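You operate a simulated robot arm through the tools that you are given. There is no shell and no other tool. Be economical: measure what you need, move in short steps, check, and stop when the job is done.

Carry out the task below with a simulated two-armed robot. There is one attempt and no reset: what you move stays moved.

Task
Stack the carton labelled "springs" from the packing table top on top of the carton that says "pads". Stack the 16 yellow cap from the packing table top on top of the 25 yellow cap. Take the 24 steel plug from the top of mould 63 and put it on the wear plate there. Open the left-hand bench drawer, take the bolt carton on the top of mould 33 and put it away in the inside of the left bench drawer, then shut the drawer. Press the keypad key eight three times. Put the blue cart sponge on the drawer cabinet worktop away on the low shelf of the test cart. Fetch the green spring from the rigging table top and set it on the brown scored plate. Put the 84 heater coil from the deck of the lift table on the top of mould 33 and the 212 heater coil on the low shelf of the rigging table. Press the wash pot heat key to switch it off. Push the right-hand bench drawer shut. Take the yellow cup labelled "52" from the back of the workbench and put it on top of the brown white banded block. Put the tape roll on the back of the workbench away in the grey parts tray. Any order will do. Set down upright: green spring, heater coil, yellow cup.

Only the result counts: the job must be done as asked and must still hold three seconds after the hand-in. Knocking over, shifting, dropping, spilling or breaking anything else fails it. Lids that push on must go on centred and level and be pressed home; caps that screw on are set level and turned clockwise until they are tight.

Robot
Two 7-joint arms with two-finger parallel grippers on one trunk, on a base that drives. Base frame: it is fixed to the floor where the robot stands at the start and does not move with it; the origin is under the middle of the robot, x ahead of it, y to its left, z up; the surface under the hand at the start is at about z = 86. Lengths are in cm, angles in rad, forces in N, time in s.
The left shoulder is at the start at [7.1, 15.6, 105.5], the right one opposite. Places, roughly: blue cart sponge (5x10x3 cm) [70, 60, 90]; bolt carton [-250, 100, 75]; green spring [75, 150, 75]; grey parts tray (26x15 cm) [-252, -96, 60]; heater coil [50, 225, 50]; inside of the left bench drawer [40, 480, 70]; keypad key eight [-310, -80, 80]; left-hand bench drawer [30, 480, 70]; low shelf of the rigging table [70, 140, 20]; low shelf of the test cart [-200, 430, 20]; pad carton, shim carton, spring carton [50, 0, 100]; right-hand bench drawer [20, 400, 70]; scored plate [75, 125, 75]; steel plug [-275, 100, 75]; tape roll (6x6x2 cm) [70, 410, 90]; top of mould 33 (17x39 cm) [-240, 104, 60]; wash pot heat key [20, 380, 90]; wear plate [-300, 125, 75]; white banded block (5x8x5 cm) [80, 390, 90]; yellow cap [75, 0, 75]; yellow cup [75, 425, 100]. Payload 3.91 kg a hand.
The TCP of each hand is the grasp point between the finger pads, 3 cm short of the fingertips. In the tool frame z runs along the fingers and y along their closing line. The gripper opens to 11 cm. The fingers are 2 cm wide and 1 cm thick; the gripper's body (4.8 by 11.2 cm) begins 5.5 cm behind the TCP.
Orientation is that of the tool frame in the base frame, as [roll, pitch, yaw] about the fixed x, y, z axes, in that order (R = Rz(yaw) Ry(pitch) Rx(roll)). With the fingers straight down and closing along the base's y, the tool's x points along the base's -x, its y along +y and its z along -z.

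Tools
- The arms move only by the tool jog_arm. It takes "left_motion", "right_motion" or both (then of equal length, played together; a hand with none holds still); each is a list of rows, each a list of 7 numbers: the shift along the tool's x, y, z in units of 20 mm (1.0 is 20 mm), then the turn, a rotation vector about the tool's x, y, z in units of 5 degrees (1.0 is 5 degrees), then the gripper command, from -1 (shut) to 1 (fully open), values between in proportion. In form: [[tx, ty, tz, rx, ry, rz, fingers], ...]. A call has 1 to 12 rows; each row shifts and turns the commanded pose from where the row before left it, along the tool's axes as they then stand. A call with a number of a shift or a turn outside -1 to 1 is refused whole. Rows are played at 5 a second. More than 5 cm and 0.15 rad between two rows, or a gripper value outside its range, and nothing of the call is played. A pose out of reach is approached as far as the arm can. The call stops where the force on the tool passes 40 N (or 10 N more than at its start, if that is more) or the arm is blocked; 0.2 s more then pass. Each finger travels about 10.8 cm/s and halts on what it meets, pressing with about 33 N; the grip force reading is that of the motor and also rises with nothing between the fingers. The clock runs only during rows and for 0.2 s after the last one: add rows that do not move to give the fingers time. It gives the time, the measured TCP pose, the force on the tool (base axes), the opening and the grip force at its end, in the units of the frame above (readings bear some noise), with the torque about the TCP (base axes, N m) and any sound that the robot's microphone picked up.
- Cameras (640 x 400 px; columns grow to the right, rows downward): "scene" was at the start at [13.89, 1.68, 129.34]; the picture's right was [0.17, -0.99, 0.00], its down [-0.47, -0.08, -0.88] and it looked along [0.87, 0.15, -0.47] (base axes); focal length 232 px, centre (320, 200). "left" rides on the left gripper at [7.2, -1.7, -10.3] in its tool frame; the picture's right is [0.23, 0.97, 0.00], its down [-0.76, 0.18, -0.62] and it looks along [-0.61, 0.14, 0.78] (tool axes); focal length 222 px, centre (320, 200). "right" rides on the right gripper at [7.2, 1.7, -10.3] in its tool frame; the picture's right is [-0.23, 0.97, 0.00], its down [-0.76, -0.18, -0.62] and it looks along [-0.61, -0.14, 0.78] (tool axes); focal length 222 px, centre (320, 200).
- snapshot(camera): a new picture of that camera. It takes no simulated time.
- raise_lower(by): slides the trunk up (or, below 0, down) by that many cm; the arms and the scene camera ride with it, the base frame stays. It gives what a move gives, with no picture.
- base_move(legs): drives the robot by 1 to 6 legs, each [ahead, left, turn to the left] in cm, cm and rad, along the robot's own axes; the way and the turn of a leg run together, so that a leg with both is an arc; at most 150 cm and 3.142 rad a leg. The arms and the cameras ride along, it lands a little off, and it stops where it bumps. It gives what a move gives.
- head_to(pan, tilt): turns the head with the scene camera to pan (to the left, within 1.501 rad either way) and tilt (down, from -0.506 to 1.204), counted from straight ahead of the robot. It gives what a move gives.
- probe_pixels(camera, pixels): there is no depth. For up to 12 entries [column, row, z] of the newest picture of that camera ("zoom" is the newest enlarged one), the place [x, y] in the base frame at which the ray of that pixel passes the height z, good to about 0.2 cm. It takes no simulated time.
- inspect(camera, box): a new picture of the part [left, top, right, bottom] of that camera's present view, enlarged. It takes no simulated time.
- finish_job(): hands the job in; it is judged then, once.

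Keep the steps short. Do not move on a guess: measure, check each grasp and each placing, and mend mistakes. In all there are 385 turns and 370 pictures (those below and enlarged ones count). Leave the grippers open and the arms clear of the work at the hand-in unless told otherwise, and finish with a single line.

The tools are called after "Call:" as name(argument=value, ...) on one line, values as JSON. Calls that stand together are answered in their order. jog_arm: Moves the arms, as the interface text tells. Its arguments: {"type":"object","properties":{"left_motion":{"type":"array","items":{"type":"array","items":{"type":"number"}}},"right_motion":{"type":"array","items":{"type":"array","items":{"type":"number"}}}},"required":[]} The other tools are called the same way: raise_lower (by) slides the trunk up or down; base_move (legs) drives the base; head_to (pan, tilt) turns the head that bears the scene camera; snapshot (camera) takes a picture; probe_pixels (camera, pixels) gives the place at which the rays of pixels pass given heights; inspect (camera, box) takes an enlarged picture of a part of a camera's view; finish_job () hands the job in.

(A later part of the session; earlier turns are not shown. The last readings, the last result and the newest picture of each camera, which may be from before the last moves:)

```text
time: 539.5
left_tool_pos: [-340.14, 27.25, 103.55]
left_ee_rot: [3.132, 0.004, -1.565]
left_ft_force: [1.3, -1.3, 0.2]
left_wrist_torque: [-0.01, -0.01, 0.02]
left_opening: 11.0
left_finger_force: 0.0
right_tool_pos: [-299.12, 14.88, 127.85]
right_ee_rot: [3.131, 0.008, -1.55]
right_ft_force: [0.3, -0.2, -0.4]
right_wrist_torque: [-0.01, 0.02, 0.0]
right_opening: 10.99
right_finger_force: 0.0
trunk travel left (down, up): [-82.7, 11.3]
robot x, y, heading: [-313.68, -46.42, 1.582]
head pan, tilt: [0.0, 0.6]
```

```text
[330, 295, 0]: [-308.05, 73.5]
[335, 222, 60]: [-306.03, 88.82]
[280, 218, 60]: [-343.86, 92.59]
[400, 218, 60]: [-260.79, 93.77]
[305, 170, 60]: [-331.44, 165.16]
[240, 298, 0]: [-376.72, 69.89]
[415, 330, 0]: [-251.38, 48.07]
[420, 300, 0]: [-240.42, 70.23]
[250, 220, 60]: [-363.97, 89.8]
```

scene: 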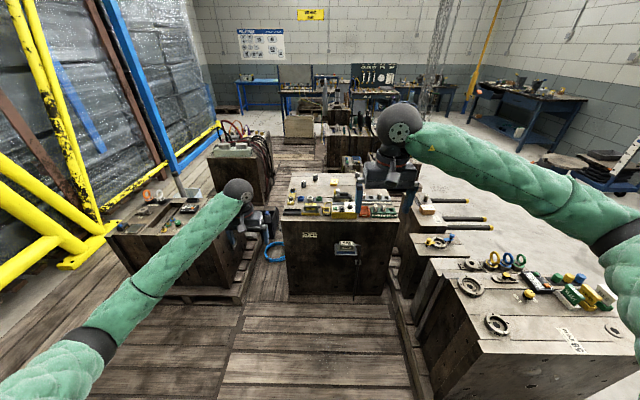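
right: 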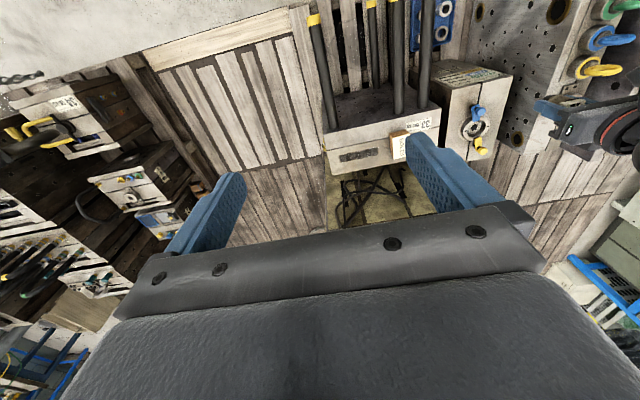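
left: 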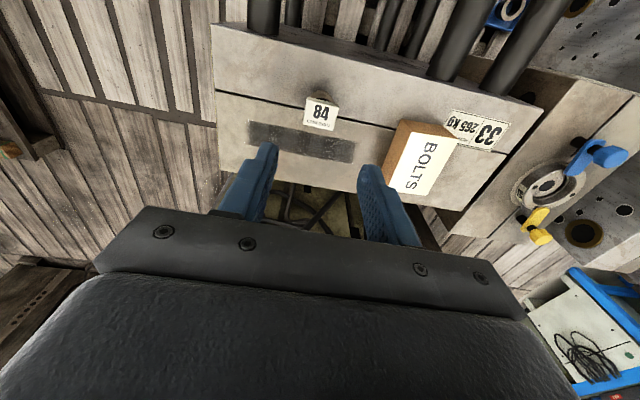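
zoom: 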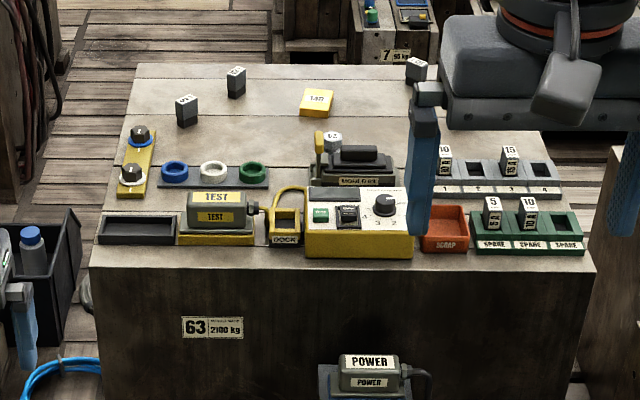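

Call:
probe_pixels(camera="scene", pixels=[[338, 190, 74], [338, 190, 71], [334, 182, 73], [334, 182, 71], [335, 222, 71], [262, 293, 0]])

Call:
base_move(legs=[[45, 0, 0]])

Call:
snapshot(camera="scene")

Call:
snapshot(camera="right")

```text
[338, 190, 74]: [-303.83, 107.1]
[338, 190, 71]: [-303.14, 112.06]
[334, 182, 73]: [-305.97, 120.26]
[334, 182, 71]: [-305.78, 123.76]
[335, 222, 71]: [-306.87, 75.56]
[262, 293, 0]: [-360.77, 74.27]
```

```text
time: 542.2
left_tool_pos: [-340.87, 71.89, 103.48]
left_ee_rot: [3.133, 0.003, -1.567]
left_ft_force: [0.4, 0.3, -1.4]
left_wrist_torque: [0.01, 0.0, -0.01]
left_opening: 11.01
left_finger_force: 0.1
right_tool_pos: [-299.78, 59.45, 127.72]
right_ee_rot: [3.13, 0.007, -1.551]
right_ft_force: [0.2, 0.4, -0.3]
right_wrist_torque: [-0.04, 0.01, 0.02]
right_opening: 11.01
right_finger_force: 0.0
trunk travel left (down, up): [-82.7, 11.3]
robot x, y, heading: [-314.68, -2.42, 1.584]
head pan, tilt: [0.0, 0.6]
```

```text
160 pictures are left
```

scene: 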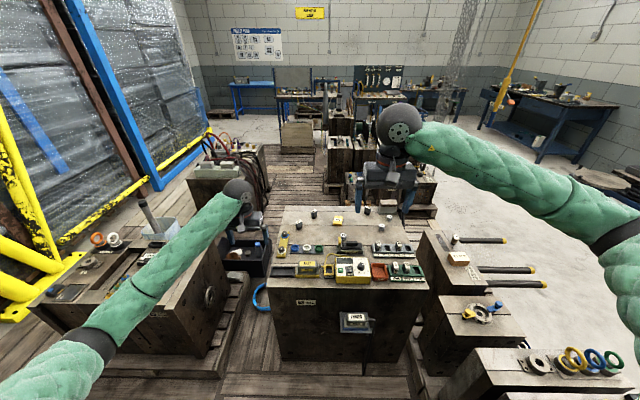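

```text
159 pictures are left
```

right: 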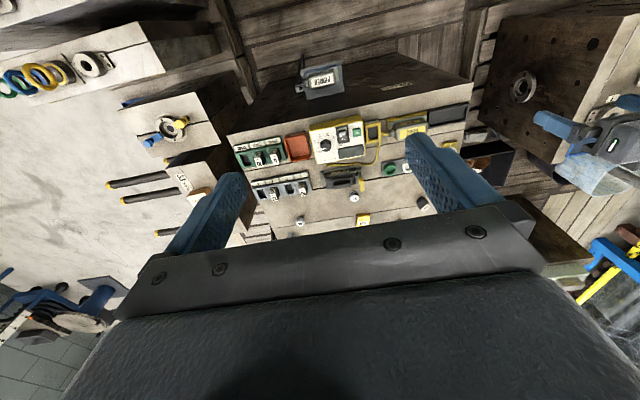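

The plug is at about (-303.5, 110) and the plate at (-305.9, 122). I drive 28 cm closer and bring the right hand over them.

Call:
base_move(legs=[[28, 0, 0]])

Call:
jog_arm(right_motion=[[-0.9, 0.15, 1, 0, 0, 0, 0], [-0.9, 0.15, 1, 0, 0, 0, 0], [-0.9, 0.15, 1, 0, 0, 0, 0], [-0.9, 0.15, 1, 0, 0, 0, 0], [-0.9, 0.15, 1, 0, 0, 0, 0], [-0.9, 0.15, 1, 0, 0, 0, 0], [-0.9, 0.15, 1, 0, 0, 0, 0], [-0.9, 0.15, 1, 0, 0, 0, 0], [-0.9, 0.15, 1, 0, 0, 0, 0], [-0.9, 0.15, 1, 0, 0, 0, 0], [-0.9, 0.15, 1, 0, 0, 0, 0], [-0.9, 0.15, 1, 0, 0, 0, 0]])

Call:
snapshot(camera="right")

Call:
snapshot(camera="scene")

```text
time: 544.1
left_tool_pos: [-341.16, 99.26, 103.62]
left_ee_rot: [3.132, 0.004, -1.567]
left_ft_force: [0.3, -0.5, 0.3]
left_wrist_torque: [-0.05, 0.01, -0.02]
left_opening: 11.02
left_finger_force: 0.1
right_tool_pos: [-300.12, 86.83, 127.83]
right_ee_rot: [3.131, 0.006, -1.549]
right_ft_force: [0.3, -0.3, 0.1]
right_wrist_torque: [0.0, 0.02, 0.01]
right_opening: 10.99
right_finger_force: 0.0
trunk travel left (down, up): [-82.7, 11.3]
robot x, y, heading: [-314.8, 25.33, 1.583]
head pan, tilt: [0.0, 0.6]
```

```text
time: 546.7
left_tool_pos: [-341.22, 99.54, 103.46]
left_ee_rot: [3.134, 0.003, -1.566]
left_ft_force: [1.2, 0.3, -0.9]
left_wrist_torque: [-0.02, -0.01, 0.01]
left_opening: 11.0
left_finger_force: 0.1
right_tool_pos: [-304.32, 108.94, 103.91]
right_ee_rot: [3.13, 0.007, -1.551]
right_ft_force: [-0.4, 0.3, 0.7]
right_wrist_torque: [0.0, -0.03, -0.02]
right_opening: 5.5
right_finger_force: 0.0
trunk travel left (down, up): [-82.7, 11.3]
robot x, y, heading: [-315.01, 25.39, 1.587]
head pan, tilt: [0.0, 0.6]
```

```text
158 pictures are left
```

right: 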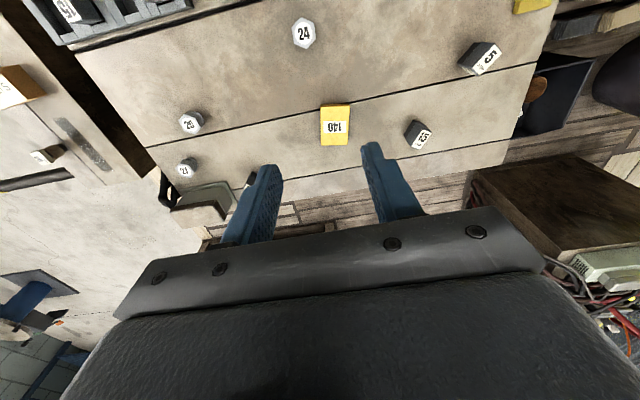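

```text
157 pictures are left
```

scene: 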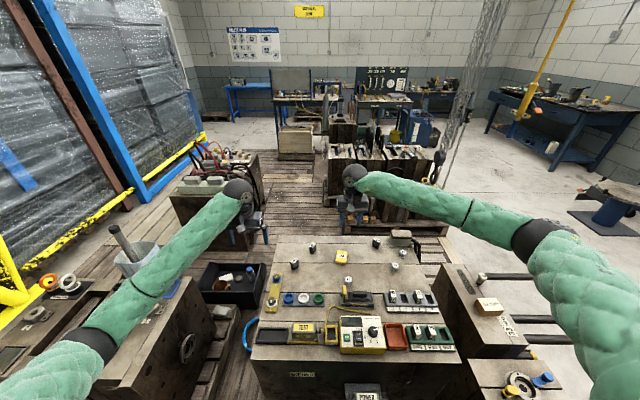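

Call:
inspect(camera="scene", box=[290, 230, 410, 310])

Call:
probe_pixels(camera="right", pixels=[[303, 34, 76], [303, 34, 73], [303, 34, 70], [335, 126, 74], [335, 126, 71]])

```text
5.00 times, centred on (350, 270) of scene
```

zoom: 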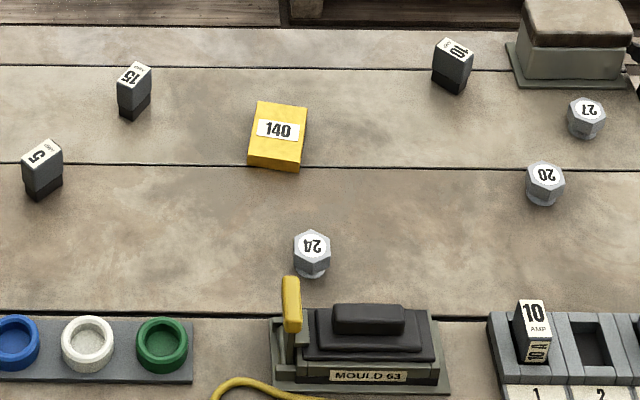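

```text
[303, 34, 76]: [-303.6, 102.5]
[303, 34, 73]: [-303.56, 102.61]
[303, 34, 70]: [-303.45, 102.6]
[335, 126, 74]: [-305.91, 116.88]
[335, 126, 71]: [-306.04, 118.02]
```

Call:
probe_pixels(camera="zoom", pixels=[[312, 244, 76], [312, 244, 73], [312, 244, 70], [278, 129, 74], [278, 129, 71], [253, 158, 73], [299, 165, 73], [306, 108, 73], [261, 102, 73]])

```text
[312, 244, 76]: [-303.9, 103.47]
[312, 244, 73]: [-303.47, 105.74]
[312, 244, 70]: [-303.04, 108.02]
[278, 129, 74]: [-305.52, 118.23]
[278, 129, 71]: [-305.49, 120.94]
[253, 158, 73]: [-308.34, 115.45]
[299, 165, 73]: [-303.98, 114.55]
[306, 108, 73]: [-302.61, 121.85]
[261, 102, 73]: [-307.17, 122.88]
```

The plug top is z≈77.5 at (-303.7, 102.4), and the plate top ≈76.7 with centre (-305.8, 116). I move over the plug at z≈92 and look.

Call:
jog_arm(right_motion=[[0.8, -0.07, 1, 0, 0, 0, 0.1], [0.8, -0.07, 1, 0, 0, 0, 0.1], [0.8, -0.07, 1, 0, 0, 0, 0.1], [0.8, -0.07, 1, 0, 0, 0, 0.1], [0, 0, 1, 0, 0, 0, 0.1], [0, 0, 1, 0, 0, 0, 0.1], [0, 0, 0, 0, 0, 0, 0.1]])

Call:
inspect(camera="right", box=[240, 50, 400, 150])

Call:
inspect(camera="scene", box=[290, 210, 410, 310])

```text
time: 548.3
left_tool_pos: [-341.22, 99.24, 103.5]
left_ee_rot: [3.134, 0.004, -1.566]
left_ft_force: [0.4, 0.1, 0.2]
left_wrist_torque: [0.03, 0.03, 0.02]
left_opening: 10.98
left_finger_force: 0.1
right_tool_pos: [-303.85, 102.38, 91.88]
right_ee_rot: [3.13, 0.008, -1.551]
right_ft_force: [0.0, -0.8, -0.3]
right_wrist_torque: [0.02, 0.02, -0.03]
right_opening: 6.07
right_finger_force: 0.0
trunk travel left (down, up): [-82.7, 11.3]
robot x, y, heading: [-315.08, 25.7, 1.581]
head pan, tilt: [0.0, 0.6]
```

```text
4.00 times, centred on (320, 100) of right
```

zoom: 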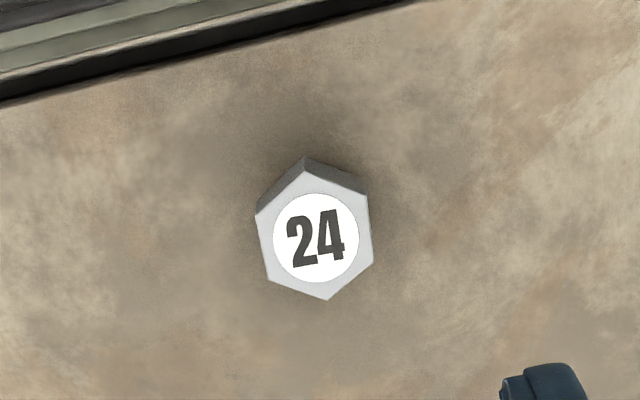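

```text
4.00 times, centred on (350, 260) of scene
```

zoom: 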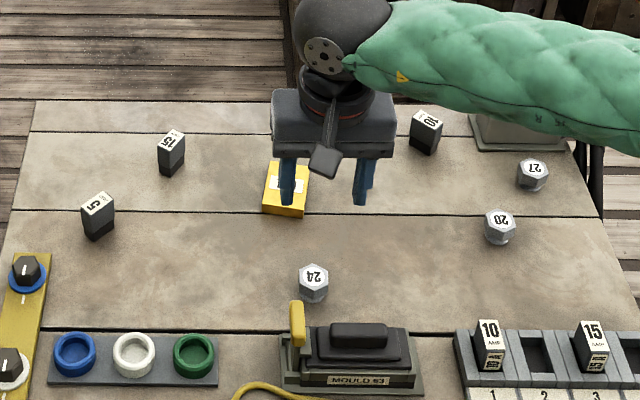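

Call:
probe_pixels(camera="right", pixels=[[319, 109, 78], [319, 109, 76], [304, 109, 77], [333, 109, 77]])

Call:
probe_pixels(camera="zoom", pixels=[[314, 278, 78], [314, 278, 76], [314, 303, 75], [314, 303, 74]])

```text
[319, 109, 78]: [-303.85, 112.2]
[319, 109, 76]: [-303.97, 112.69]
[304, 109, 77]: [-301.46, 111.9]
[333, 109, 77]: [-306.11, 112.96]
```

```text
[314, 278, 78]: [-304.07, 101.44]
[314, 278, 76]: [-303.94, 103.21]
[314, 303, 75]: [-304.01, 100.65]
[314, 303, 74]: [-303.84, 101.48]
```

Call:
inspect(camera="right", box=[240, 50, 400, 150])

Call:
probe_pixels(camera="zoom", pixels=[[316, 237, 78], [316, 237, 76], [258, 240, 77], [372, 235, 77], [305, 158, 75]])

```text
4.00 times, centred on (320, 100) of right
```

zoom: 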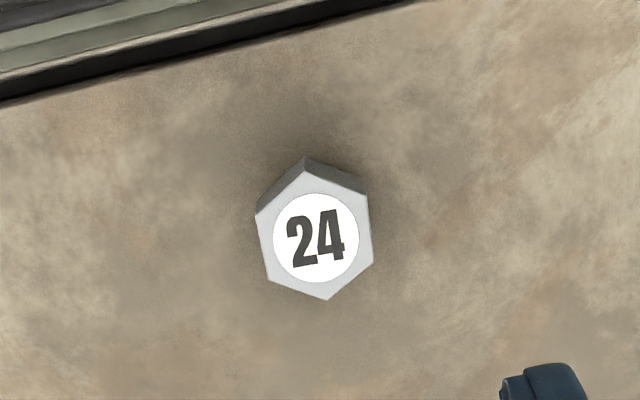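

```text
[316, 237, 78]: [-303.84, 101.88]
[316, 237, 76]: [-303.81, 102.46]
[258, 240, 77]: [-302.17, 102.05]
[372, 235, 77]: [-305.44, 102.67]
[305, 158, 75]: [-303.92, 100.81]
```

Plug centre is (-303.8, 102.1), top 77.3. I descend to z≈78.3 and grip its flats, then lift.

Call:
jog_arm(right_motion=[[0.14, 0, 1, 0, 0, 0, 0.1], [0, 0, 1, 0, 0, 0, 0.1], [0, 0, 1, 0, 0, 0, 0.1], [0, 0, 1, 0, 0, 0, 0.1], [0, 0, 1, 0, 0, 0, 0.1], [0, 0, 1, 0, 0, 0, 0.1], [0, 0, 0.78, 0, 0, 0, 0.1], [0, 0, 0, 0, 0, 0, 0.1], [0, 0, 0, 0, 0, 0, -1], [0, 0, 0, 0, 0, 0, -1], [0, 0, 0, 0, 0, 0, -1]])

Call:
snapshot(camera="right")

```text
time: 550.7
left_tool_pos: [-341.08, 99.39, 103.41]
left_ee_rot: [3.133, 0.004, -1.564]
left_ft_force: [-0.9, 0.0, -0.3]
left_wrist_torque: [-0.03, 0.0, 0.0]
left_opening: 11.0
left_finger_force: 0.0
right_tool_pos: [-303.98, 102.11, 78.36]
right_ee_rot: [3.13, 0.008, -1.551]
right_ft_force: [0.0, 1.0, 1.6]
right_wrist_torque: [0.05, -0.06, 0.05]
right_opening: 3.41
right_finger_force: 33.1
trunk travel left (down, up): [-82.7, 11.3]
robot x, y, heading: [-314.78, 25.28, 1.579]
head pan, tilt: [0.0, 0.6]
```

```text
152 pictures are left
```

right: 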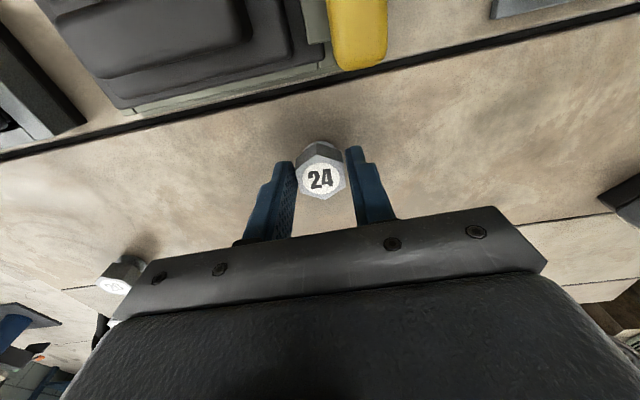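

Held. I lift 7 cm, move to the plate and look.

Call:
jog_arm(right_motion=[[0, 0, -1, 0, 0, 0, -1], [0, 0, -1, 0, 0, 0, -1], [0, 0, -1, 0, 0, 0, -1], [0, 0, -0.5, 0, 0, 0, -1], [-1, 0, 0, 0, 0, 0, -1], [-1, 0.2, 0, 0, 0, 0, -1], [-1, 0.2, 0, 0, 0, 0, -1], [-1, 0.2, 0, 0, 0, 0, -1], [-0.5, 0.1, 0, 0, 0, 0, -1], [0, 0, 0, 0, 0, 0, -1]])

Call:
snapshot(camera="right")

Call:
inspect(camera="right", box=[260, 80, 400, 180])

```text
time: 552.9
left_tool_pos: [-341.19, 99.25, 103.57]
left_ee_rot: [3.133, 0.002, -1.565]
left_ft_force: [-0.7, -0.1, -0.1]
left_wrist_torque: [0.0, 0.01, 0.0]
left_opening: 11.0
left_finger_force: 0.0
right_tool_pos: [-305.52, 111.05, 85.36]
right_ee_rot: [3.13, 0.006, -1.551]
right_ft_force: [-0.2, 0.2, -0.6]
right_wrist_torque: [0.03, 0.02, -0.05]
right_opening: 3.41
right_finger_force: 32.8
trunk travel left (down, up): [-82.7, 11.3]
robot x, y, heading: [-315.08, 25.53, 1.588]
head pan, tilt: [0.0, 0.6]
```

```text
151 pictures are left
```

right: 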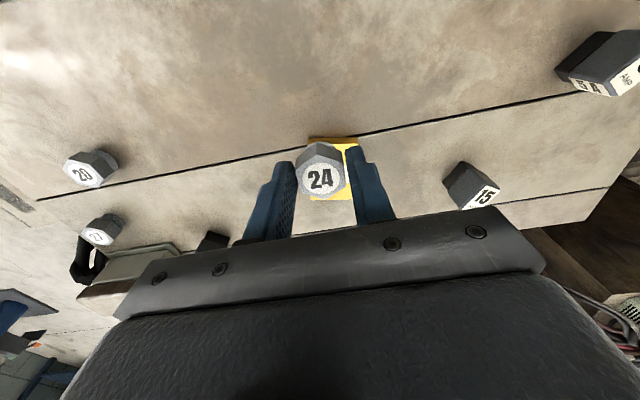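

```text
4.00 times, centred on (330, 130) of right
```

zoom: 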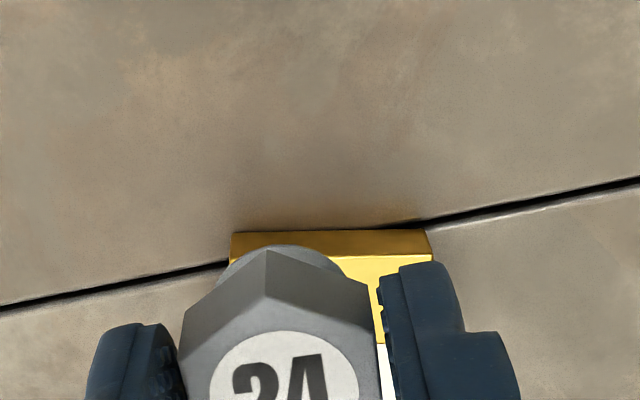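

Call:
probe_pixels(camera="zoom", pixels=[[230, 258, 76.6], [432, 256, 76.6], [232, 232, 74.8], [426, 231, 74.8]])

Call:
inspect(camera="scene", box=[310, 220, 390, 280])

```text
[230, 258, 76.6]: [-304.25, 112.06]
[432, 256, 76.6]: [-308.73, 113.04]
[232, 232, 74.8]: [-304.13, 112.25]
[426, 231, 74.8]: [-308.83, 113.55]
```

```text
6.67 times, centred on (350, 250) of scene
```

zoom: 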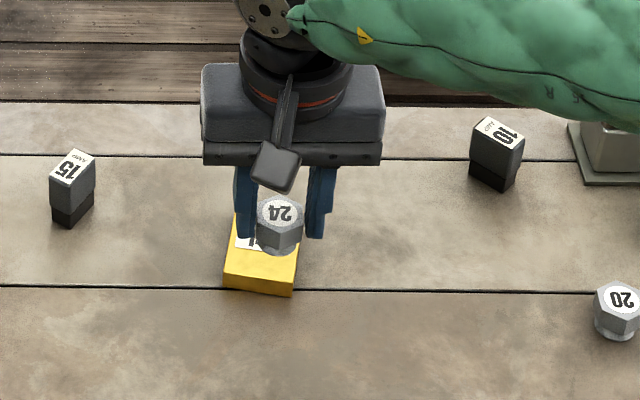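

Call:
jog_arm(right_motion=[[-0.85, 0.05, 0, 0, 0, 0, -1], [-0.85, 0.05, 0, 0, 0, 0, -1], [-0.8, 0.05, 0, 0, 0, 0, -1], [0, 0, 1, 0, 0, 0, -1], [0, 0, 0.9, 0, 0, 0, -1], [0, 0, 0, 0, 0, 0, -1]])

Call:
snapshot(camera="right")

Call:
inspect(camera="scene", box=[310, 220, 390, 280])

```text
time: 554.3
left_tool_pos: [-341.29, 99.28, 103.5]
left_ee_rot: [3.134, 0.002, -1.565]
left_ft_force: [-0.4, -0.6, 0.4]
left_wrist_torque: [0.03, -0.02, 0.04]
left_opening: 11.01
left_finger_force: 0.1
right_tool_pos: [-306.11, 116.08, 81.63]
right_ee_rot: [3.132, 0.009, -1.549]
right_ft_force: [0.5, 0.9, -1.0]
right_wrist_torque: [-0.02, -0.01, 0.03]
right_opening: 3.41
right_finger_force: 33.2
trunk travel left (down, up): [-82.7, 11.3]
robot x, y, heading: [-314.57, 25.94, 1.585]
head pan, tilt: [0.0, 0.6]
```

```text
148 pictures are left
```

right: 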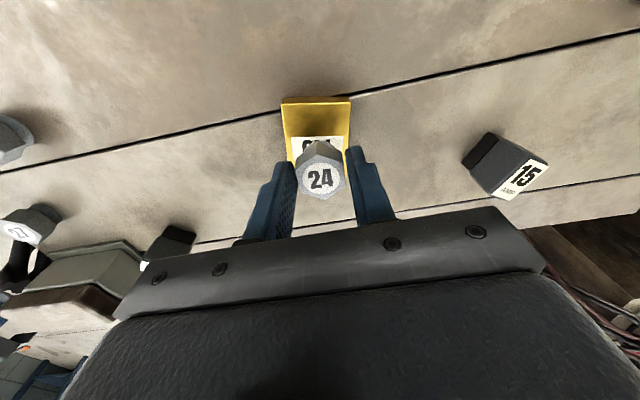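

```text
6.67 times, centred on (350, 250) of scene
```

zoom: 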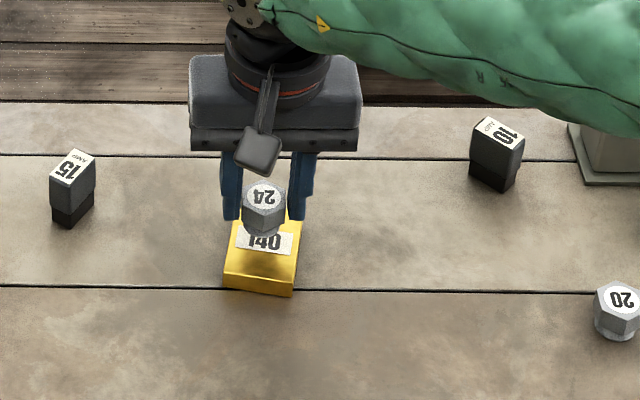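

Call:
jog_arm(right_motion=[[0.1, -0.1, 0.3, 0, 0, 0, -1], [0, 0, 0.1, 0, 0, 0, -1], [0, 0, 0.1, 0, 0, 0, -1], [0, 0, 0.1, 0, 0, 0, -1], [0, 0, 0, 0, 0, 0, -1]])

```text
time: 555.5
left_tool_pos: [-341.35, 99.29, 103.47]
left_ee_rot: [3.133, 0.003, -1.566]
left_ft_force: [-0.6, -0.3, -0.6]
left_wrist_torque: [-0.01, 0.0, 0.03]
left_opening: 10.98
left_finger_force: 0.0
right_tool_pos: [-305.82, 115.95, 80.46]
right_ee_rot: [3.133, 0.008, -1.551]
right_ft_force: [-0.2, 0.3, -1.4]
right_wrist_torque: [-0.01, -0.01, 0.0]
right_opening: 3.43
right_finger_force: 33.5
trunk travel left (down, up): [-82.7, 11.3]
robot x, y, heading: [-314.92, 25.58, 1.585]
head pan, tilt: [0.0, 0.6]
```

Call:
jog_arm(right_motion=[[0, 0, 0.07, 0, 0, 0, -1], [0, 0, 0.07, 0, 0, 0, -1], [0, 0, 0.07, 0, 0, 0, -1], [0, 0, 0.07, 0, 0, 0, -1], [0, 0, 0, 0, 0, 0, -1]])

```text
time: 556.7
left_tool_pos: [-341.3, 99.31, 103.58]
left_ee_rot: [3.134, 0.003, -1.565]
left_ft_force: [0.2, -0.1, 0.4]
left_wrist_torque: [0.01, -0.03, 0.01]
left_opening: 10.99
left_finger_force: 0.0
right_tool_pos: [-305.86, 115.87, 79.94]
right_ee_rot: [3.132, 0.008, -1.549]
right_ft_force: [-1.5, 0.0, 2.8]
right_wrist_torque: [0.0, 0.05, 0.01]
right_opening: 3.43
right_finger_force: 32.5
trunk travel left (down, up): [-82.7, 11.3]
robot x, y, heading: [-314.98, 25.46, 1.586]
head pan, tilt: [0.0, 0.6]
```

Call:
jog_arm(right_motion=[[0, 0, 0.04, 0, 0, 0, -1], [0, 0, 0, 0, 0, 0, -0.25], [0, 0, 0, 0, 0, 0, -0.05], [0, 0, 0, 0, 0, 0, -0.05], [0, 0, -0.5, 0, 0, 0, -0.05], [0, 0, -1, 0, 0, 0, -0.05], [0, 0, -1, 0, 0, 0, -0.05], [0, 0, -1, 0, 0, 0, 0], [0, 0, -1, 0, 0, 0, 0], [0, 0, -1, 0, 0, 0, 0]])

Call:
inspect(camera="right", box=[240, 60, 400, 160])

Call:
inspect(camera="scene", box=[310, 220, 390, 280])

```text
time: 558.9
left_tool_pos: [-341.29, 99.24, 103.59]
left_ee_rot: [3.132, 0.003, -1.566]
left_ft_force: [-0.5, -0.6, 0.4]
left_wrist_torque: [-0.01, -0.02, 0.0]
left_opening: 10.98
left_finger_force: 0.0
right_tool_pos: [-305.58, 115.74, 90.81]
right_ee_rot: [3.13, 0.008, -1.55]
right_ft_force: [-0.7, -0.2, 0.1]
right_wrist_torque: [-0.02, -0.02, 0.0]
right_opening: 5.51
right_finger_force: 0.0
trunk travel left (down, up): [-82.7, 11.3]
robot x, y, heading: [-314.94, 25.77, 1.583]
head pan, tilt: [0.0, 0.6]
```

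```text
4.00 times, centred on (320, 110) of right
```

zoom: 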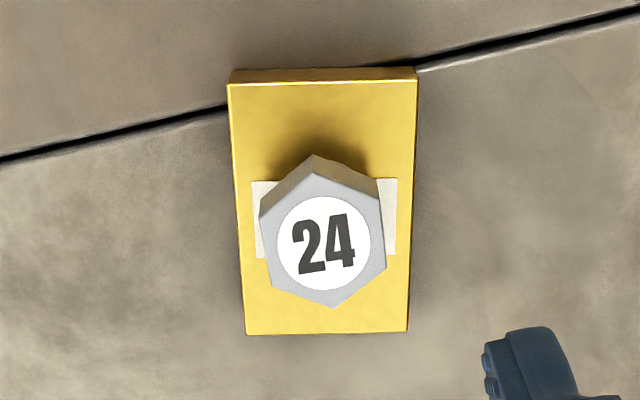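

```text
6.67 times, centred on (350, 250) of scene
```

zoom: 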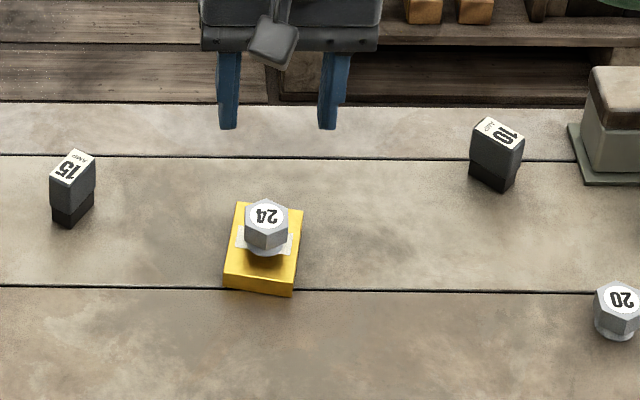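

The plug sits on the wear plate. Next is the bolt carton on mould 33 at (-240, 99): I raise the right hand, shift the base 27 cm right and reach over from here.

Call:
jog_arm(right_motion=[[0.5, 0, -1, 0, 0, 0, 1], [0.5, 0, -1, 0, 0, 0, 1], [0.5, 0, -1, 0, 0, 0, 1], [0.5, 0, -1, 0, 0, 0, 1], [0.5, 0, -1, 0, 0, 0, 1], [0.5, -1, -1, 0, 0, 0, 1], [0.5, -1, -1, 0, 0, 0, 1], [0.5, -1, -1, 0, 0, 0, 1], [0.5, -1, 0, 0, 0, 0, 1], [0.5, -1, 0, 0, 0, 0, 1], [0.5, -1, 0, 0, 0, 0, 1], [0, -1, 0, 0, 0, 0, 1]])

Call:
base_move(legs=[[0, -25, 0]])

Call:
head_to(pan=-0.6, tilt=0.7)

Call:
snapshot(camera="scene")

Call:
snapshot(camera="right")

```text
time: 561.5
left_tool_pos: [-341.23, 99.41, 103.57]
left_ee_rot: [3.132, 0.003, -1.566]
left_ft_force: [-0.4, -0.8, 0.1]
left_wrist_torque: [0.01, 0.0, -0.03]
left_opening: 10.99
left_finger_force: 0.0
right_tool_pos: [-291.17, 105.15, 106.63]
right_ee_rot: [3.132, 0.007, -1.55]
right_ft_force: [0.5, -0.5, -0.1]
right_wrist_torque: [-0.03, 0.0, -0.02]
right_opening: 11.01
right_finger_force: 0.1
trunk travel left (down, up): [-82.7, 11.3]
robot x, y, heading: [-315.42, 25.45, 1.584]
head pan, tilt: [0.0, 0.6]
```

```text
time: 563.4
left_tool_pos: [-315.81, 99.66, 103.52]
left_ee_rot: [3.134, 0.004, -1.564]
left_ft_force: [0.5, -0.4, 0.9]
left_wrist_torque: [0.01, 0.03, -0.01]
left_opening: 10.99
left_finger_force: 0.0
right_tool_pos: [-265.8, 105.5, 106.54]
right_ee_rot: [3.132, 0.007, -1.549]
right_ft_force: [-0.1, 0.3, -0.1]
right_wrist_torque: [-0.05, -0.01, -0.05]
right_opening: 10.99
right_finger_force: 0.1
trunk travel left (down, up): [-82.7, 11.3]
robot x, y, heading: [-289.41, 25.71, 1.59]
head pan, tilt: [0.0, 0.6]
```

```text
time: 564.4
left_tool_pos: [-315.98, 99.68, 103.51]
left_ee_rot: [3.134, 0.003, -1.565]
left_ft_force: [-0.4, -0.7, -0.1]
left_wrist_torque: [0.03, -0.03, 0.04]
left_opening: 11.01
left_finger_force: 0.1
right_tool_pos: [-265.78, 105.46, 106.63]
right_ee_rot: [3.129, 0.006, -1.547]
right_ft_force: [0.0, -0.4, -0.3]
right_wrist_torque: [-0.01, 0.0, 0.0]
right_opening: 11.02
right_finger_force: 0.0
trunk travel left (down, up): [-82.7, 11.3]
robot x, y, heading: [-289.46, 26.1, 1.59]
head pan, tilt: [-0.6, 0.7]
```

```text
144 pictures are left
```

scene: 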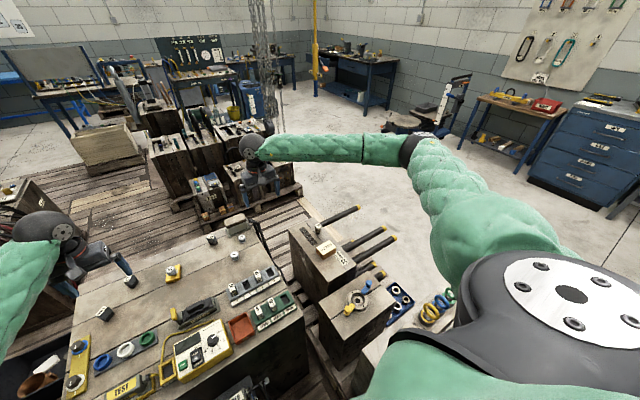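

```text
143 pictures are left
```

right: 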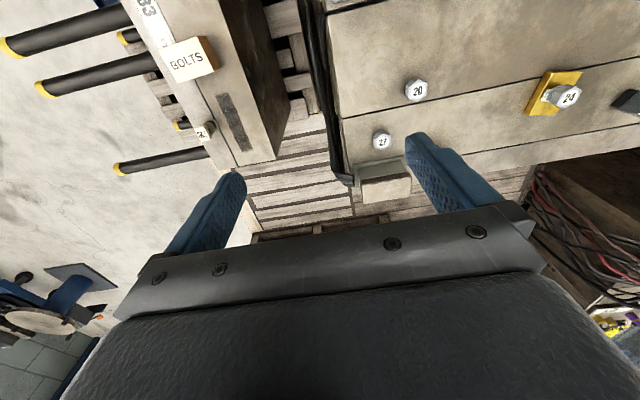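

Call:
inspect(camera="right", box=[130, 10, 258, 90])

```text
5.00 times, centred on (194, 50) of right
```

zoom: 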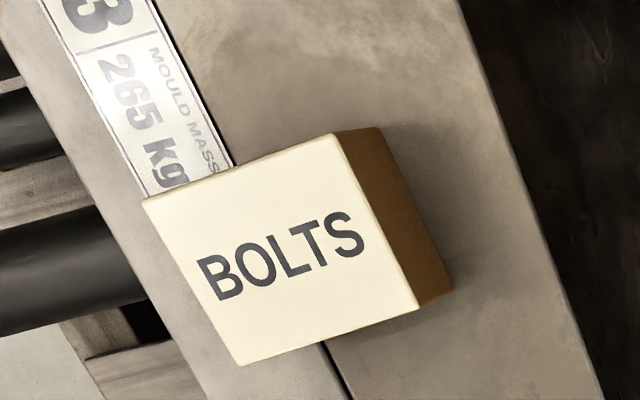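

Call:
probe_pixels(camera="zoom", pixels=[[142, 202, 66], [332, 134, 66], [418, 310, 66], [240, 365, 66], [285, 250, 66], [452, 290, 60], [380, 128, 60]])

```text
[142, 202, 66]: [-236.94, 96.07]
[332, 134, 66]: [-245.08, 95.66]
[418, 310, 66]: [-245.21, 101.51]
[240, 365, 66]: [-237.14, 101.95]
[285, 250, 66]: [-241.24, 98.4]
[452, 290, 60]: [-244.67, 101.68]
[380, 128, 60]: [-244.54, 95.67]
```

The carton is x -245.1..-237, y 95.8..101.7, top ≈65.8. I move over it, closing along x (8.1 of 11 cm).

Call:
jog_arm(right_motion=[[0.28, -1, 0.8, 0, 0, 0, 1], [0.28, -1, 0.8, 0, 0, 0, 1], [0.28, -1, 0.8, 0, 0, 0, 1], [0.28, -1, 0.8, 0, 0, 0, 1], [0.28, -1, 0.8, 0, 0, 0, 1], [0.28, -1, 0.8, 0, 0, 0, 1], [0.28, -1, 0.8, 0, 0, 0, 1], [0.28, -1, 0.8, 0, 0, 0, 1], [0.28, -1, 0.8, 0, 0, 0, 1], [0.28, -1, 0.8, 0, 0, 0, 1], [0.28, -1, 0.8, 0, 0, 0, 1], [0.28, -1, 0.8, 0, 0, 0, 1]])

Call:
inspect(camera="right", box=[200, 40, 440, 190])

Call:
snapshot(camera="scene")

```text
time: 567.0
left_tool_pos: [-315.84, 99.68, 103.57]
left_ee_rot: [3.131, 0.003, -1.565]
left_ft_force: [-0.6, -0.7, -0.4]
left_wrist_torque: [-0.01, 0.02, -0.02]
left_opening: 11.04
left_finger_force: 0.1
right_tool_pos: [-241.82, 99.33, 87.04]
right_ee_rot: [3.132, 0.008, -1.546]
right_ft_force: [0.1, -0.4, 0.9]
right_wrist_torque: [0.02, 0.02, 0.05]
right_opening: 10.99
right_finger_force: 0.2
trunk travel left (down, up): [-82.7, 11.3]
robot x, y, heading: [-289.48, 25.84, 1.582]
head pan, tilt: [-0.6, 0.7]
```

```text
2.67 times, centred on (320, 115) of right
```

zoom: 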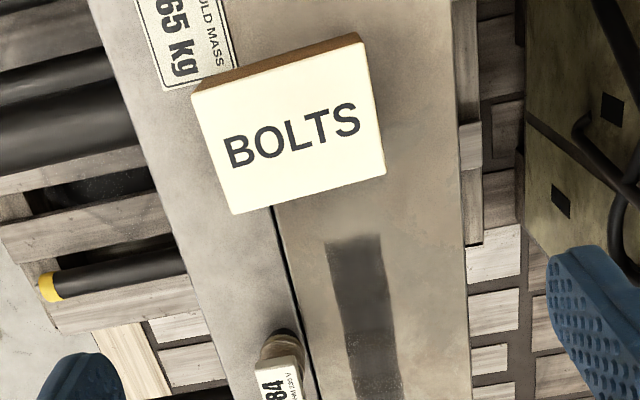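

```text
140 pictures are left
```

scene: 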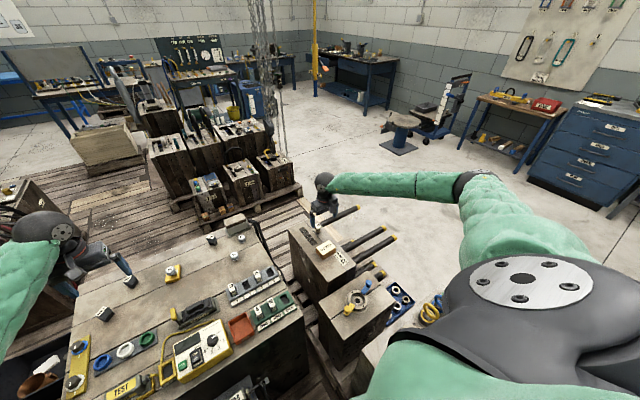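

Call:
probe_pixels(camera="zoom", pixels=[[192, 93, 66], [358, 42, 66], [386, 172, 66], [236, 213, 66]])

```text
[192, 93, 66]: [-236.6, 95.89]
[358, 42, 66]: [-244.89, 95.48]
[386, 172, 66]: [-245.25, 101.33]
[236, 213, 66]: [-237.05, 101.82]
```

Call:
jog_arm(right_motion=[[0.35, -0.43, 1, 0, 0, 0, 1], [0, 0, 1, 0, 0, 0, 1], [0, 0, 1, 0, 0, 0, 1], [0, 0, 1, 0, 0, 0, 1], [0, 0, 1, 0, 0, 0, 1], [0, 0, 1, 0, 0, 0, 1], [0, 0, 1, 0, 0, 0, 1], [0, 0, 1, 0, 0, 0, 1], [0, 0, 0.5, 0, 0, 0, 1], [0, 0, 0, 0, 0, 0, 1]])

Call:
snapshot(camera="right")

```text
time: 569.2
left_tool_pos: [-315.81, 99.73, 103.4]
left_ee_rot: [3.134, 0.004, -1.563]
left_ft_force: [0.8, -1.4, -0.1]
left_wrist_torque: [0.05, 0.0, 0.0]
left_opening: 11.02
left_finger_force: 0.1
right_tool_pos: [-241.06, 98.95, 69.96]
right_ee_rot: [3.13, 0.008, -1.549]
right_ft_force: [-0.7, -0.2, -0.4]
right_wrist_torque: [0.02, 0.02, -0.03]
right_opening: 11.0
right_finger_force: 0.0
trunk travel left (down, up): [-82.7, 11.3]
robot x, y, heading: [-289.29, 25.85, 1.586]
head pan, tilt: [-0.6, 0.7]
```

```text
139 pictures are left
```

right: 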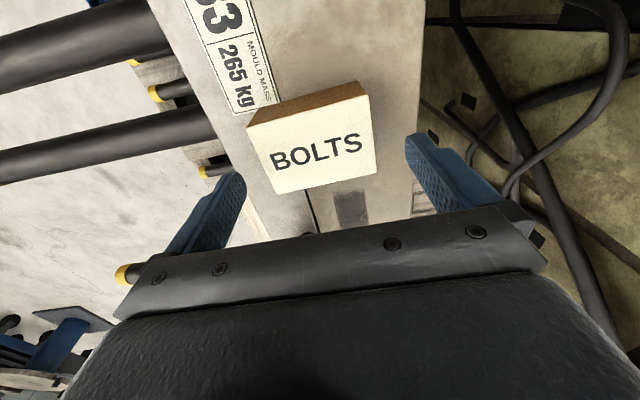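

Call:
jog_arm(right_motion=[[0.1, 0, 1, 0, 0, 0, 1], [0, 0, 1, 0, 0, 0, 1], [0, 0, 0.55, 0, 0, 0, 1], [0, 0, 0, 0, 0, 0, 1], [0, 0, 0, 0, 0, 0, -1], [0, 0, 0, 0, 0, 0, -1], [0, 0, 0, 0, 0, 0, -1]])

Call:
jog_arm(right_motion=[[0, 0, -0.5, 0, 0, 0, -1], [0, 0, -1, 0, 0, 0, -1], [0, 0, -1, 0, 0, 0, -1], [0, 0, -1, 0, 0, 0, -1], [0, 0, -1, 0, 0, 0, -1], [0, 0, -1, 0, 0, 0, -1], [0, 0, -1, 0, 0, 0, -1], [0, 0, -1, 0, 0, 0, -1], [0, 0, -1, 0, 0, 0, -1], [0, 0, -1, 0, 0, 0, -1], [0, 0, -1, 0, 0, 0, -1], [0, 0, -1, 0, 0, 0, -1]])

Call:
snapshot(camera="right")

```text
time: 570.8
left_tool_pos: [-315.82, 99.73, 103.49]
left_ee_rot: [3.133, 0.004, -1.562]
left_ft_force: [0.3, 0.9, 0.3]
left_wrist_torque: [0.0, -0.02, 0.0]
left_opening: 10.99
left_finger_force: 0.1
right_tool_pos: [-241.13, 98.78, 64.98]
right_ee_rot: [3.133, 0.007, -1.55]
right_ft_force: [0.5, -0.3, 0.0]
right_wrist_torque: [0.03, -0.09, -0.03]
right_opening: 8.48
right_finger_force: 33.1
trunk travel left (down, up): [-82.7, 11.3]
robot x, y, heading: [-289.47, 25.87, 1.588]
head pan, tilt: [-0.6, 0.7]
```

```text
time: 573.4
left_tool_pos: [-315.84, 99.56, 103.55]
left_ee_rot: [3.134, 0.004, -1.566]
left_ft_force: [-0.1, -0.8, 0.1]
left_wrist_torque: [-0.01, -0.01, 0.03]
left_opening: 11.0
left_finger_force: 0.0
right_tool_pos: [-240.9, 98.5, 88.09]
right_ee_rot: [3.131, 0.007, -1.548]
right_ft_force: [-0.4, -1.3, -2.7]
right_wrist_torque: [-0.01, 0.0, 0.01]
right_opening: 8.5
right_finger_force: 33.0
trunk travel left (down, up): [-82.7, 11.3]
robot x, y, heading: [-289.33, 25.37, 1.584]
head pan, tilt: [-0.6, 0.7]
```

```text
138 pictures are left
```

right: 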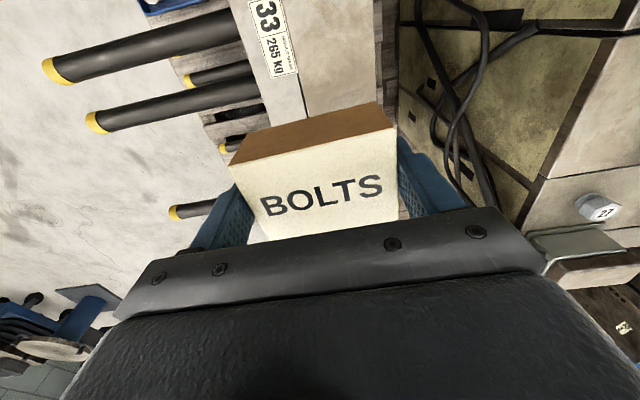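

The carton is held. The keypad is close behind me, so I press it now with the free left hand: raise the trunk, turn round clockwise, and look at the rack.

Call:
raise_lower(by=11)

Call:
base_move(legs=[[0, 0, -1.57], [0, 0, -1.57]])

Call:
head_to(pan=0.0, tilt=0.55)

Call:
snapshot(camera="scene")

```text
time: 574.8
left_tool_pos: [-315.85, 99.74, 114.4]
left_ee_rot: [3.134, 0.004, -1.565]
left_ft_force: [-0.4, 0.1, 0.4]
left_wrist_torque: [0.01, -0.02, 0.01]
left_opening: 10.98
left_finger_force: 0.0
right_tool_pos: [-240.95, 98.49, 99.0]
right_ee_rot: [3.131, 0.007, -1.548]
right_ft_force: [0.8, -0.3, -2.6]
right_wrist_torque: [0.0, 0.01, -0.02]
right_opening: 8.48
right_finger_force: 32.9
trunk travel left (down, up): [-93.7, 0.3]
robot x, y, heading: [-289.39, 26.52, 1.587]
head pan, tilt: [-0.6, 0.7]
```

```text
time: 582.9
left_tool_pos: [-266.06, -49.01, 114.43]
left_ee_rot: [3.133, 0.003, 1.537]
left_ft_force: [-1.0, -0.5, 0.2]
left_wrist_torque: [-0.02, -0.04, -0.01]
left_opening: 11.0
left_finger_force: 0.1
right_tool_pos: [-340.72, -44.57, 98.96]
right_ee_rot: [3.132, 0.008, 1.553]
right_ft_force: [-0.3, -0.1, -2.2]
right_wrist_torque: [0.02, -0.02, -0.03]
right_opening: 8.48
right_finger_force: 32.8
trunk travel left (down, up): [-93.7, 0.3]
robot x, y, heading: [-289.62, 26.09, -1.594]
head pan, tilt: [-0.6, 0.7]
```

```text
time: 583.9
left_tool_pos: [-265.96, -48.89, 114.51]
left_ee_rot: [3.133, 0.002, 1.537]
left_ft_force: [-0.2, 0.6, 0.1]
left_wrist_torque: [-0.01, -0.03, 0.01]
left_opening: 10.98
left_finger_force: 0.0
right_tool_pos: [-340.81, -44.57, 99.0]
right_ee_rot: [3.132, 0.008, 1.553]
right_ft_force: [1.0, 0.3, -1.1]
right_wrist_torque: [-0.01, -0.02, 0.0]
right_opening: 8.48
right_finger_force: 32.6
trunk travel left (down, up): [-93.7, 0.3]
robot x, y, heading: [-289.27, 25.91, -1.594]
head pan, tilt: [0.0, 0.55]
```

```text
137 pictures are left
```

scene: 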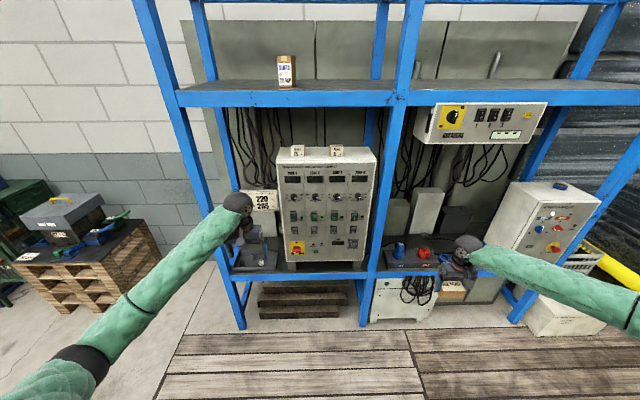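

Call:
inspect(camera="scene", box=[230, 130, 390, 290])

Call:
inspect(camera="scene", box=[330, 210, 470, 300])

```text
2.50 times, centred on (310, 210) of scene
```

zoom: 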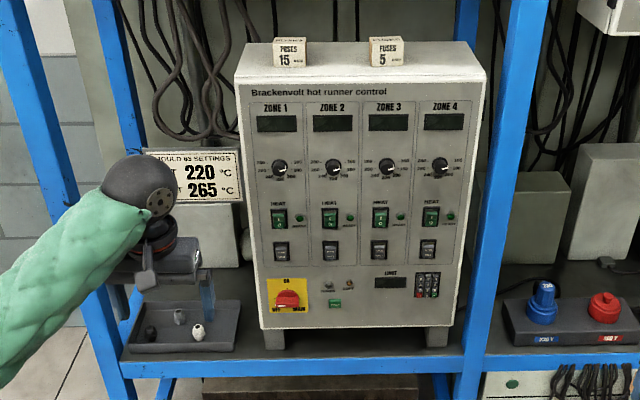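

```text
4.44 times, centred on (400, 255) of scene
```

zoom: 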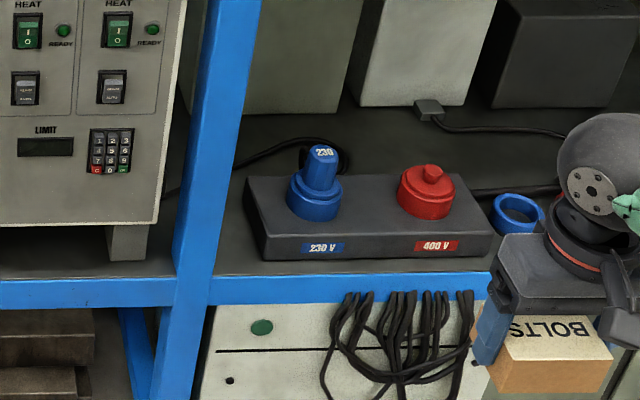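

Call:
inspect(camera="scene", box=[330, 225, 378, 255])

Call:
probe_pixels(camera="zoom", pixels=[[300, 250, 85], [300, 250, 80], [300, 250, 75], [300, 250, 70]])

Call:
probe_pixels(camera="scene", pixels=[[366, 328, 0], [372, 270, 60], [372, 270, 55], [286, 262, 65], [286, 262, 60]])

```text
13.33 times, centred on (354, 240) of scene
```

zoom: 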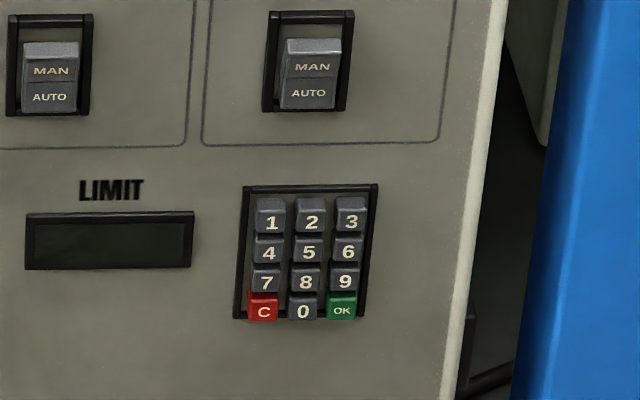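

```text
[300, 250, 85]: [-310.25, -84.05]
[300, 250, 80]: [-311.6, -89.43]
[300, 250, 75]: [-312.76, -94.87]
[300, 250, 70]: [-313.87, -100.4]
```

```text
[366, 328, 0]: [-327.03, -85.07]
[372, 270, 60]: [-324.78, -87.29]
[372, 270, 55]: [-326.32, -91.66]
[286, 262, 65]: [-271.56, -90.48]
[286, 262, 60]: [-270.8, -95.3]
```

The keypad is at x≈-311 on the cabinet; keys are pitched ~1.7 cm with 8 in the middle column. I'll press it with one finger (gripper open), tool tilted forward and yawed so that finger leads. First I shift right 38, lower the trunk 35, and orient the left hand.

Call:
base_move(legs=[[0, -38, 0.02]])

Call:
raise_lower(by=-35)

Call:
jog_arm(left_motion=[[0, 0, 0, 0, 0, -1, 1], [0, 0, 0, 0, 0, -1, 1], [0, 0, 0, 0, 0, -1, 1], [0, 0, 0, 0, 0, -1, 1], [0, 0, 0, 0, -1, 0, 1], [0, 0, 0, 0, -1, 0, 1], [0, 0, 0, 0, -1, 0, 1], [0, 0, 0, 0, -1, 0, 1], [0, 0, 0, 0, -1, 0, 1], [0, 0, 0, 0, -1, 0, 1], [0, 0, 0, 0, -1, 0, 1], [0, 0, 0, 0, -1, 0, 1]])

Call:
jog_arm(left_motion=[[0, 0, 0, 0, -1, 0, 1], [0, 0, 0, 0, -1, 0, 1], [0, 0, 0, 0, -1, 0, 1], [0, 0, 0, 0, -1, 0, 1], [0, 0, 0, 0, 0, 0, 1]])

Call:
snapshot(camera="left")

Call:
snapshot(camera="scene")

```text
time: 586.3
left_tool_pos: [-302.69, -47.87, 114.55]
left_ee_rot: [3.132, 0.005, 1.553]
left_ft_force: [0.1, -1.1, 1.1]
left_wrist_torque: [-0.01, -0.01, -0.02]
left_opening: 10.98
left_finger_force: 0.1
right_tool_pos: [-377.41, -44.84, 99.06]
right_ee_rot: [3.132, 0.008, 1.568]
right_ft_force: [0.0, 0.4, -2.2]
right_wrist_torque: [0.05, 0.0, -0.03]
right_opening: 8.5
right_finger_force: 33.3
trunk travel left (down, up): [-93.7, 0.3]
robot x, y, heading: [-327.54, 26.74, -1.581]
head pan, tilt: [0.0, 0.55]
```

```text
time: 589.7
left_tool_pos: [-302.68, -47.81, 79.47]
left_ee_rot: [3.133, 0.004, 1.553]
left_ft_force: [0.1, 0.2, 0.4]
left_wrist_torque: [0.01, 0.01, 0.01]
left_opening: 11.0
left_finger_force: 0.1
right_tool_pos: [-377.62, -44.74, 64.04]
right_ee_rot: [3.13, 0.007, 1.568]
right_ft_force: [-0.7, -0.6, -2.5]
right_wrist_torque: [0.02, 0.01, -0.01]
right_opening: 8.48
right_finger_force: 32.5
trunk travel left (down, up): [-58.7, 35.3]
robot x, y, heading: [-327.34, 26.79, -1.579]
head pan, tilt: [0.0, 0.55]
```

```text
time: 592.3
left_tool_pos: [-302.75, -47.81, 79.42]
left_ee_rot: [3.133, 0.704, 1.893]
left_ft_force: [-0.1, -0.3, 0.1]
left_wrist_torque: [-0.01, 0.0, -0.01]
left_opening: 10.97
left_finger_force: 0.1
right_tool_pos: [-377.52, -44.83, 64.09]
right_ee_rot: [3.13, 0.006, 1.569]
right_ft_force: [-0.2, -0.7, -2.5]
right_wrist_torque: [-0.01, -0.01, -0.01]
right_opening: 8.46
right_finger_force: 32.9
trunk travel left (down, up): [-58.7, 35.3]
robot x, y, heading: [-327.52, 26.81, -1.579]
head pan, tilt: [0.0, 0.55]
```

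```text
time: 593.5
left_tool_pos: [-302.75, -47.87, 79.59]
left_ee_rot: [3.127, 1.055, 1.89]
left_ft_force: [0.7, -0.5, 0.4]
left_wrist_torque: [0.01, -0.01, -0.04]
left_opening: 10.98
left_finger_force: 0.1
right_tool_pos: [-377.46, -44.76, 64.12]
right_ee_rot: [3.13, 0.008, 1.569]
right_ft_force: [-0.4, 0.6, -2.4]
right_wrist_torque: [0.03, 0.02, -0.03]
right_opening: 8.46
right_finger_force: 32.8
trunk travel left (down, up): [-58.7, 35.3]
robot x, y, heading: [-327.49, 26.83, -1.579]
head pan, tilt: [0.0, 0.55]
```

```text
133 pictures are left
```

left: 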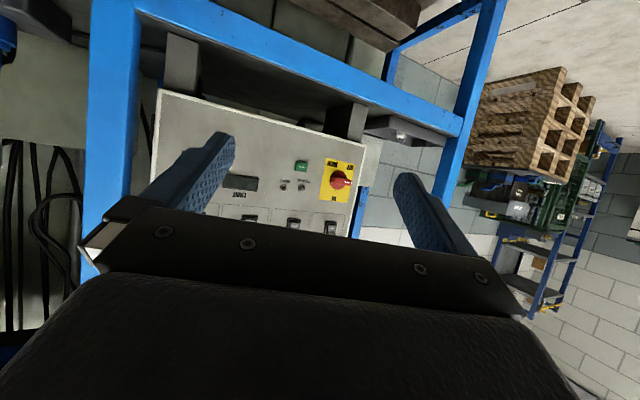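

```text
132 pictures are left
```

scene: 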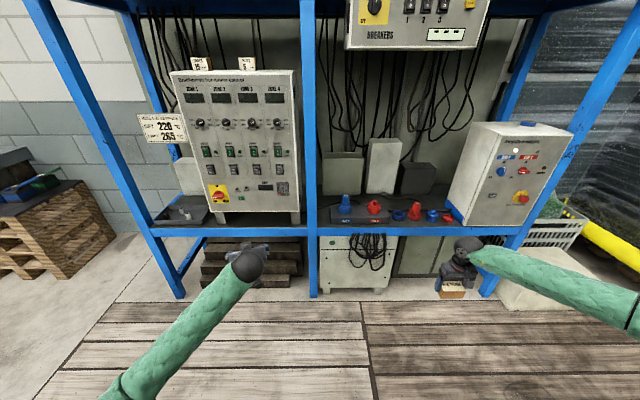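

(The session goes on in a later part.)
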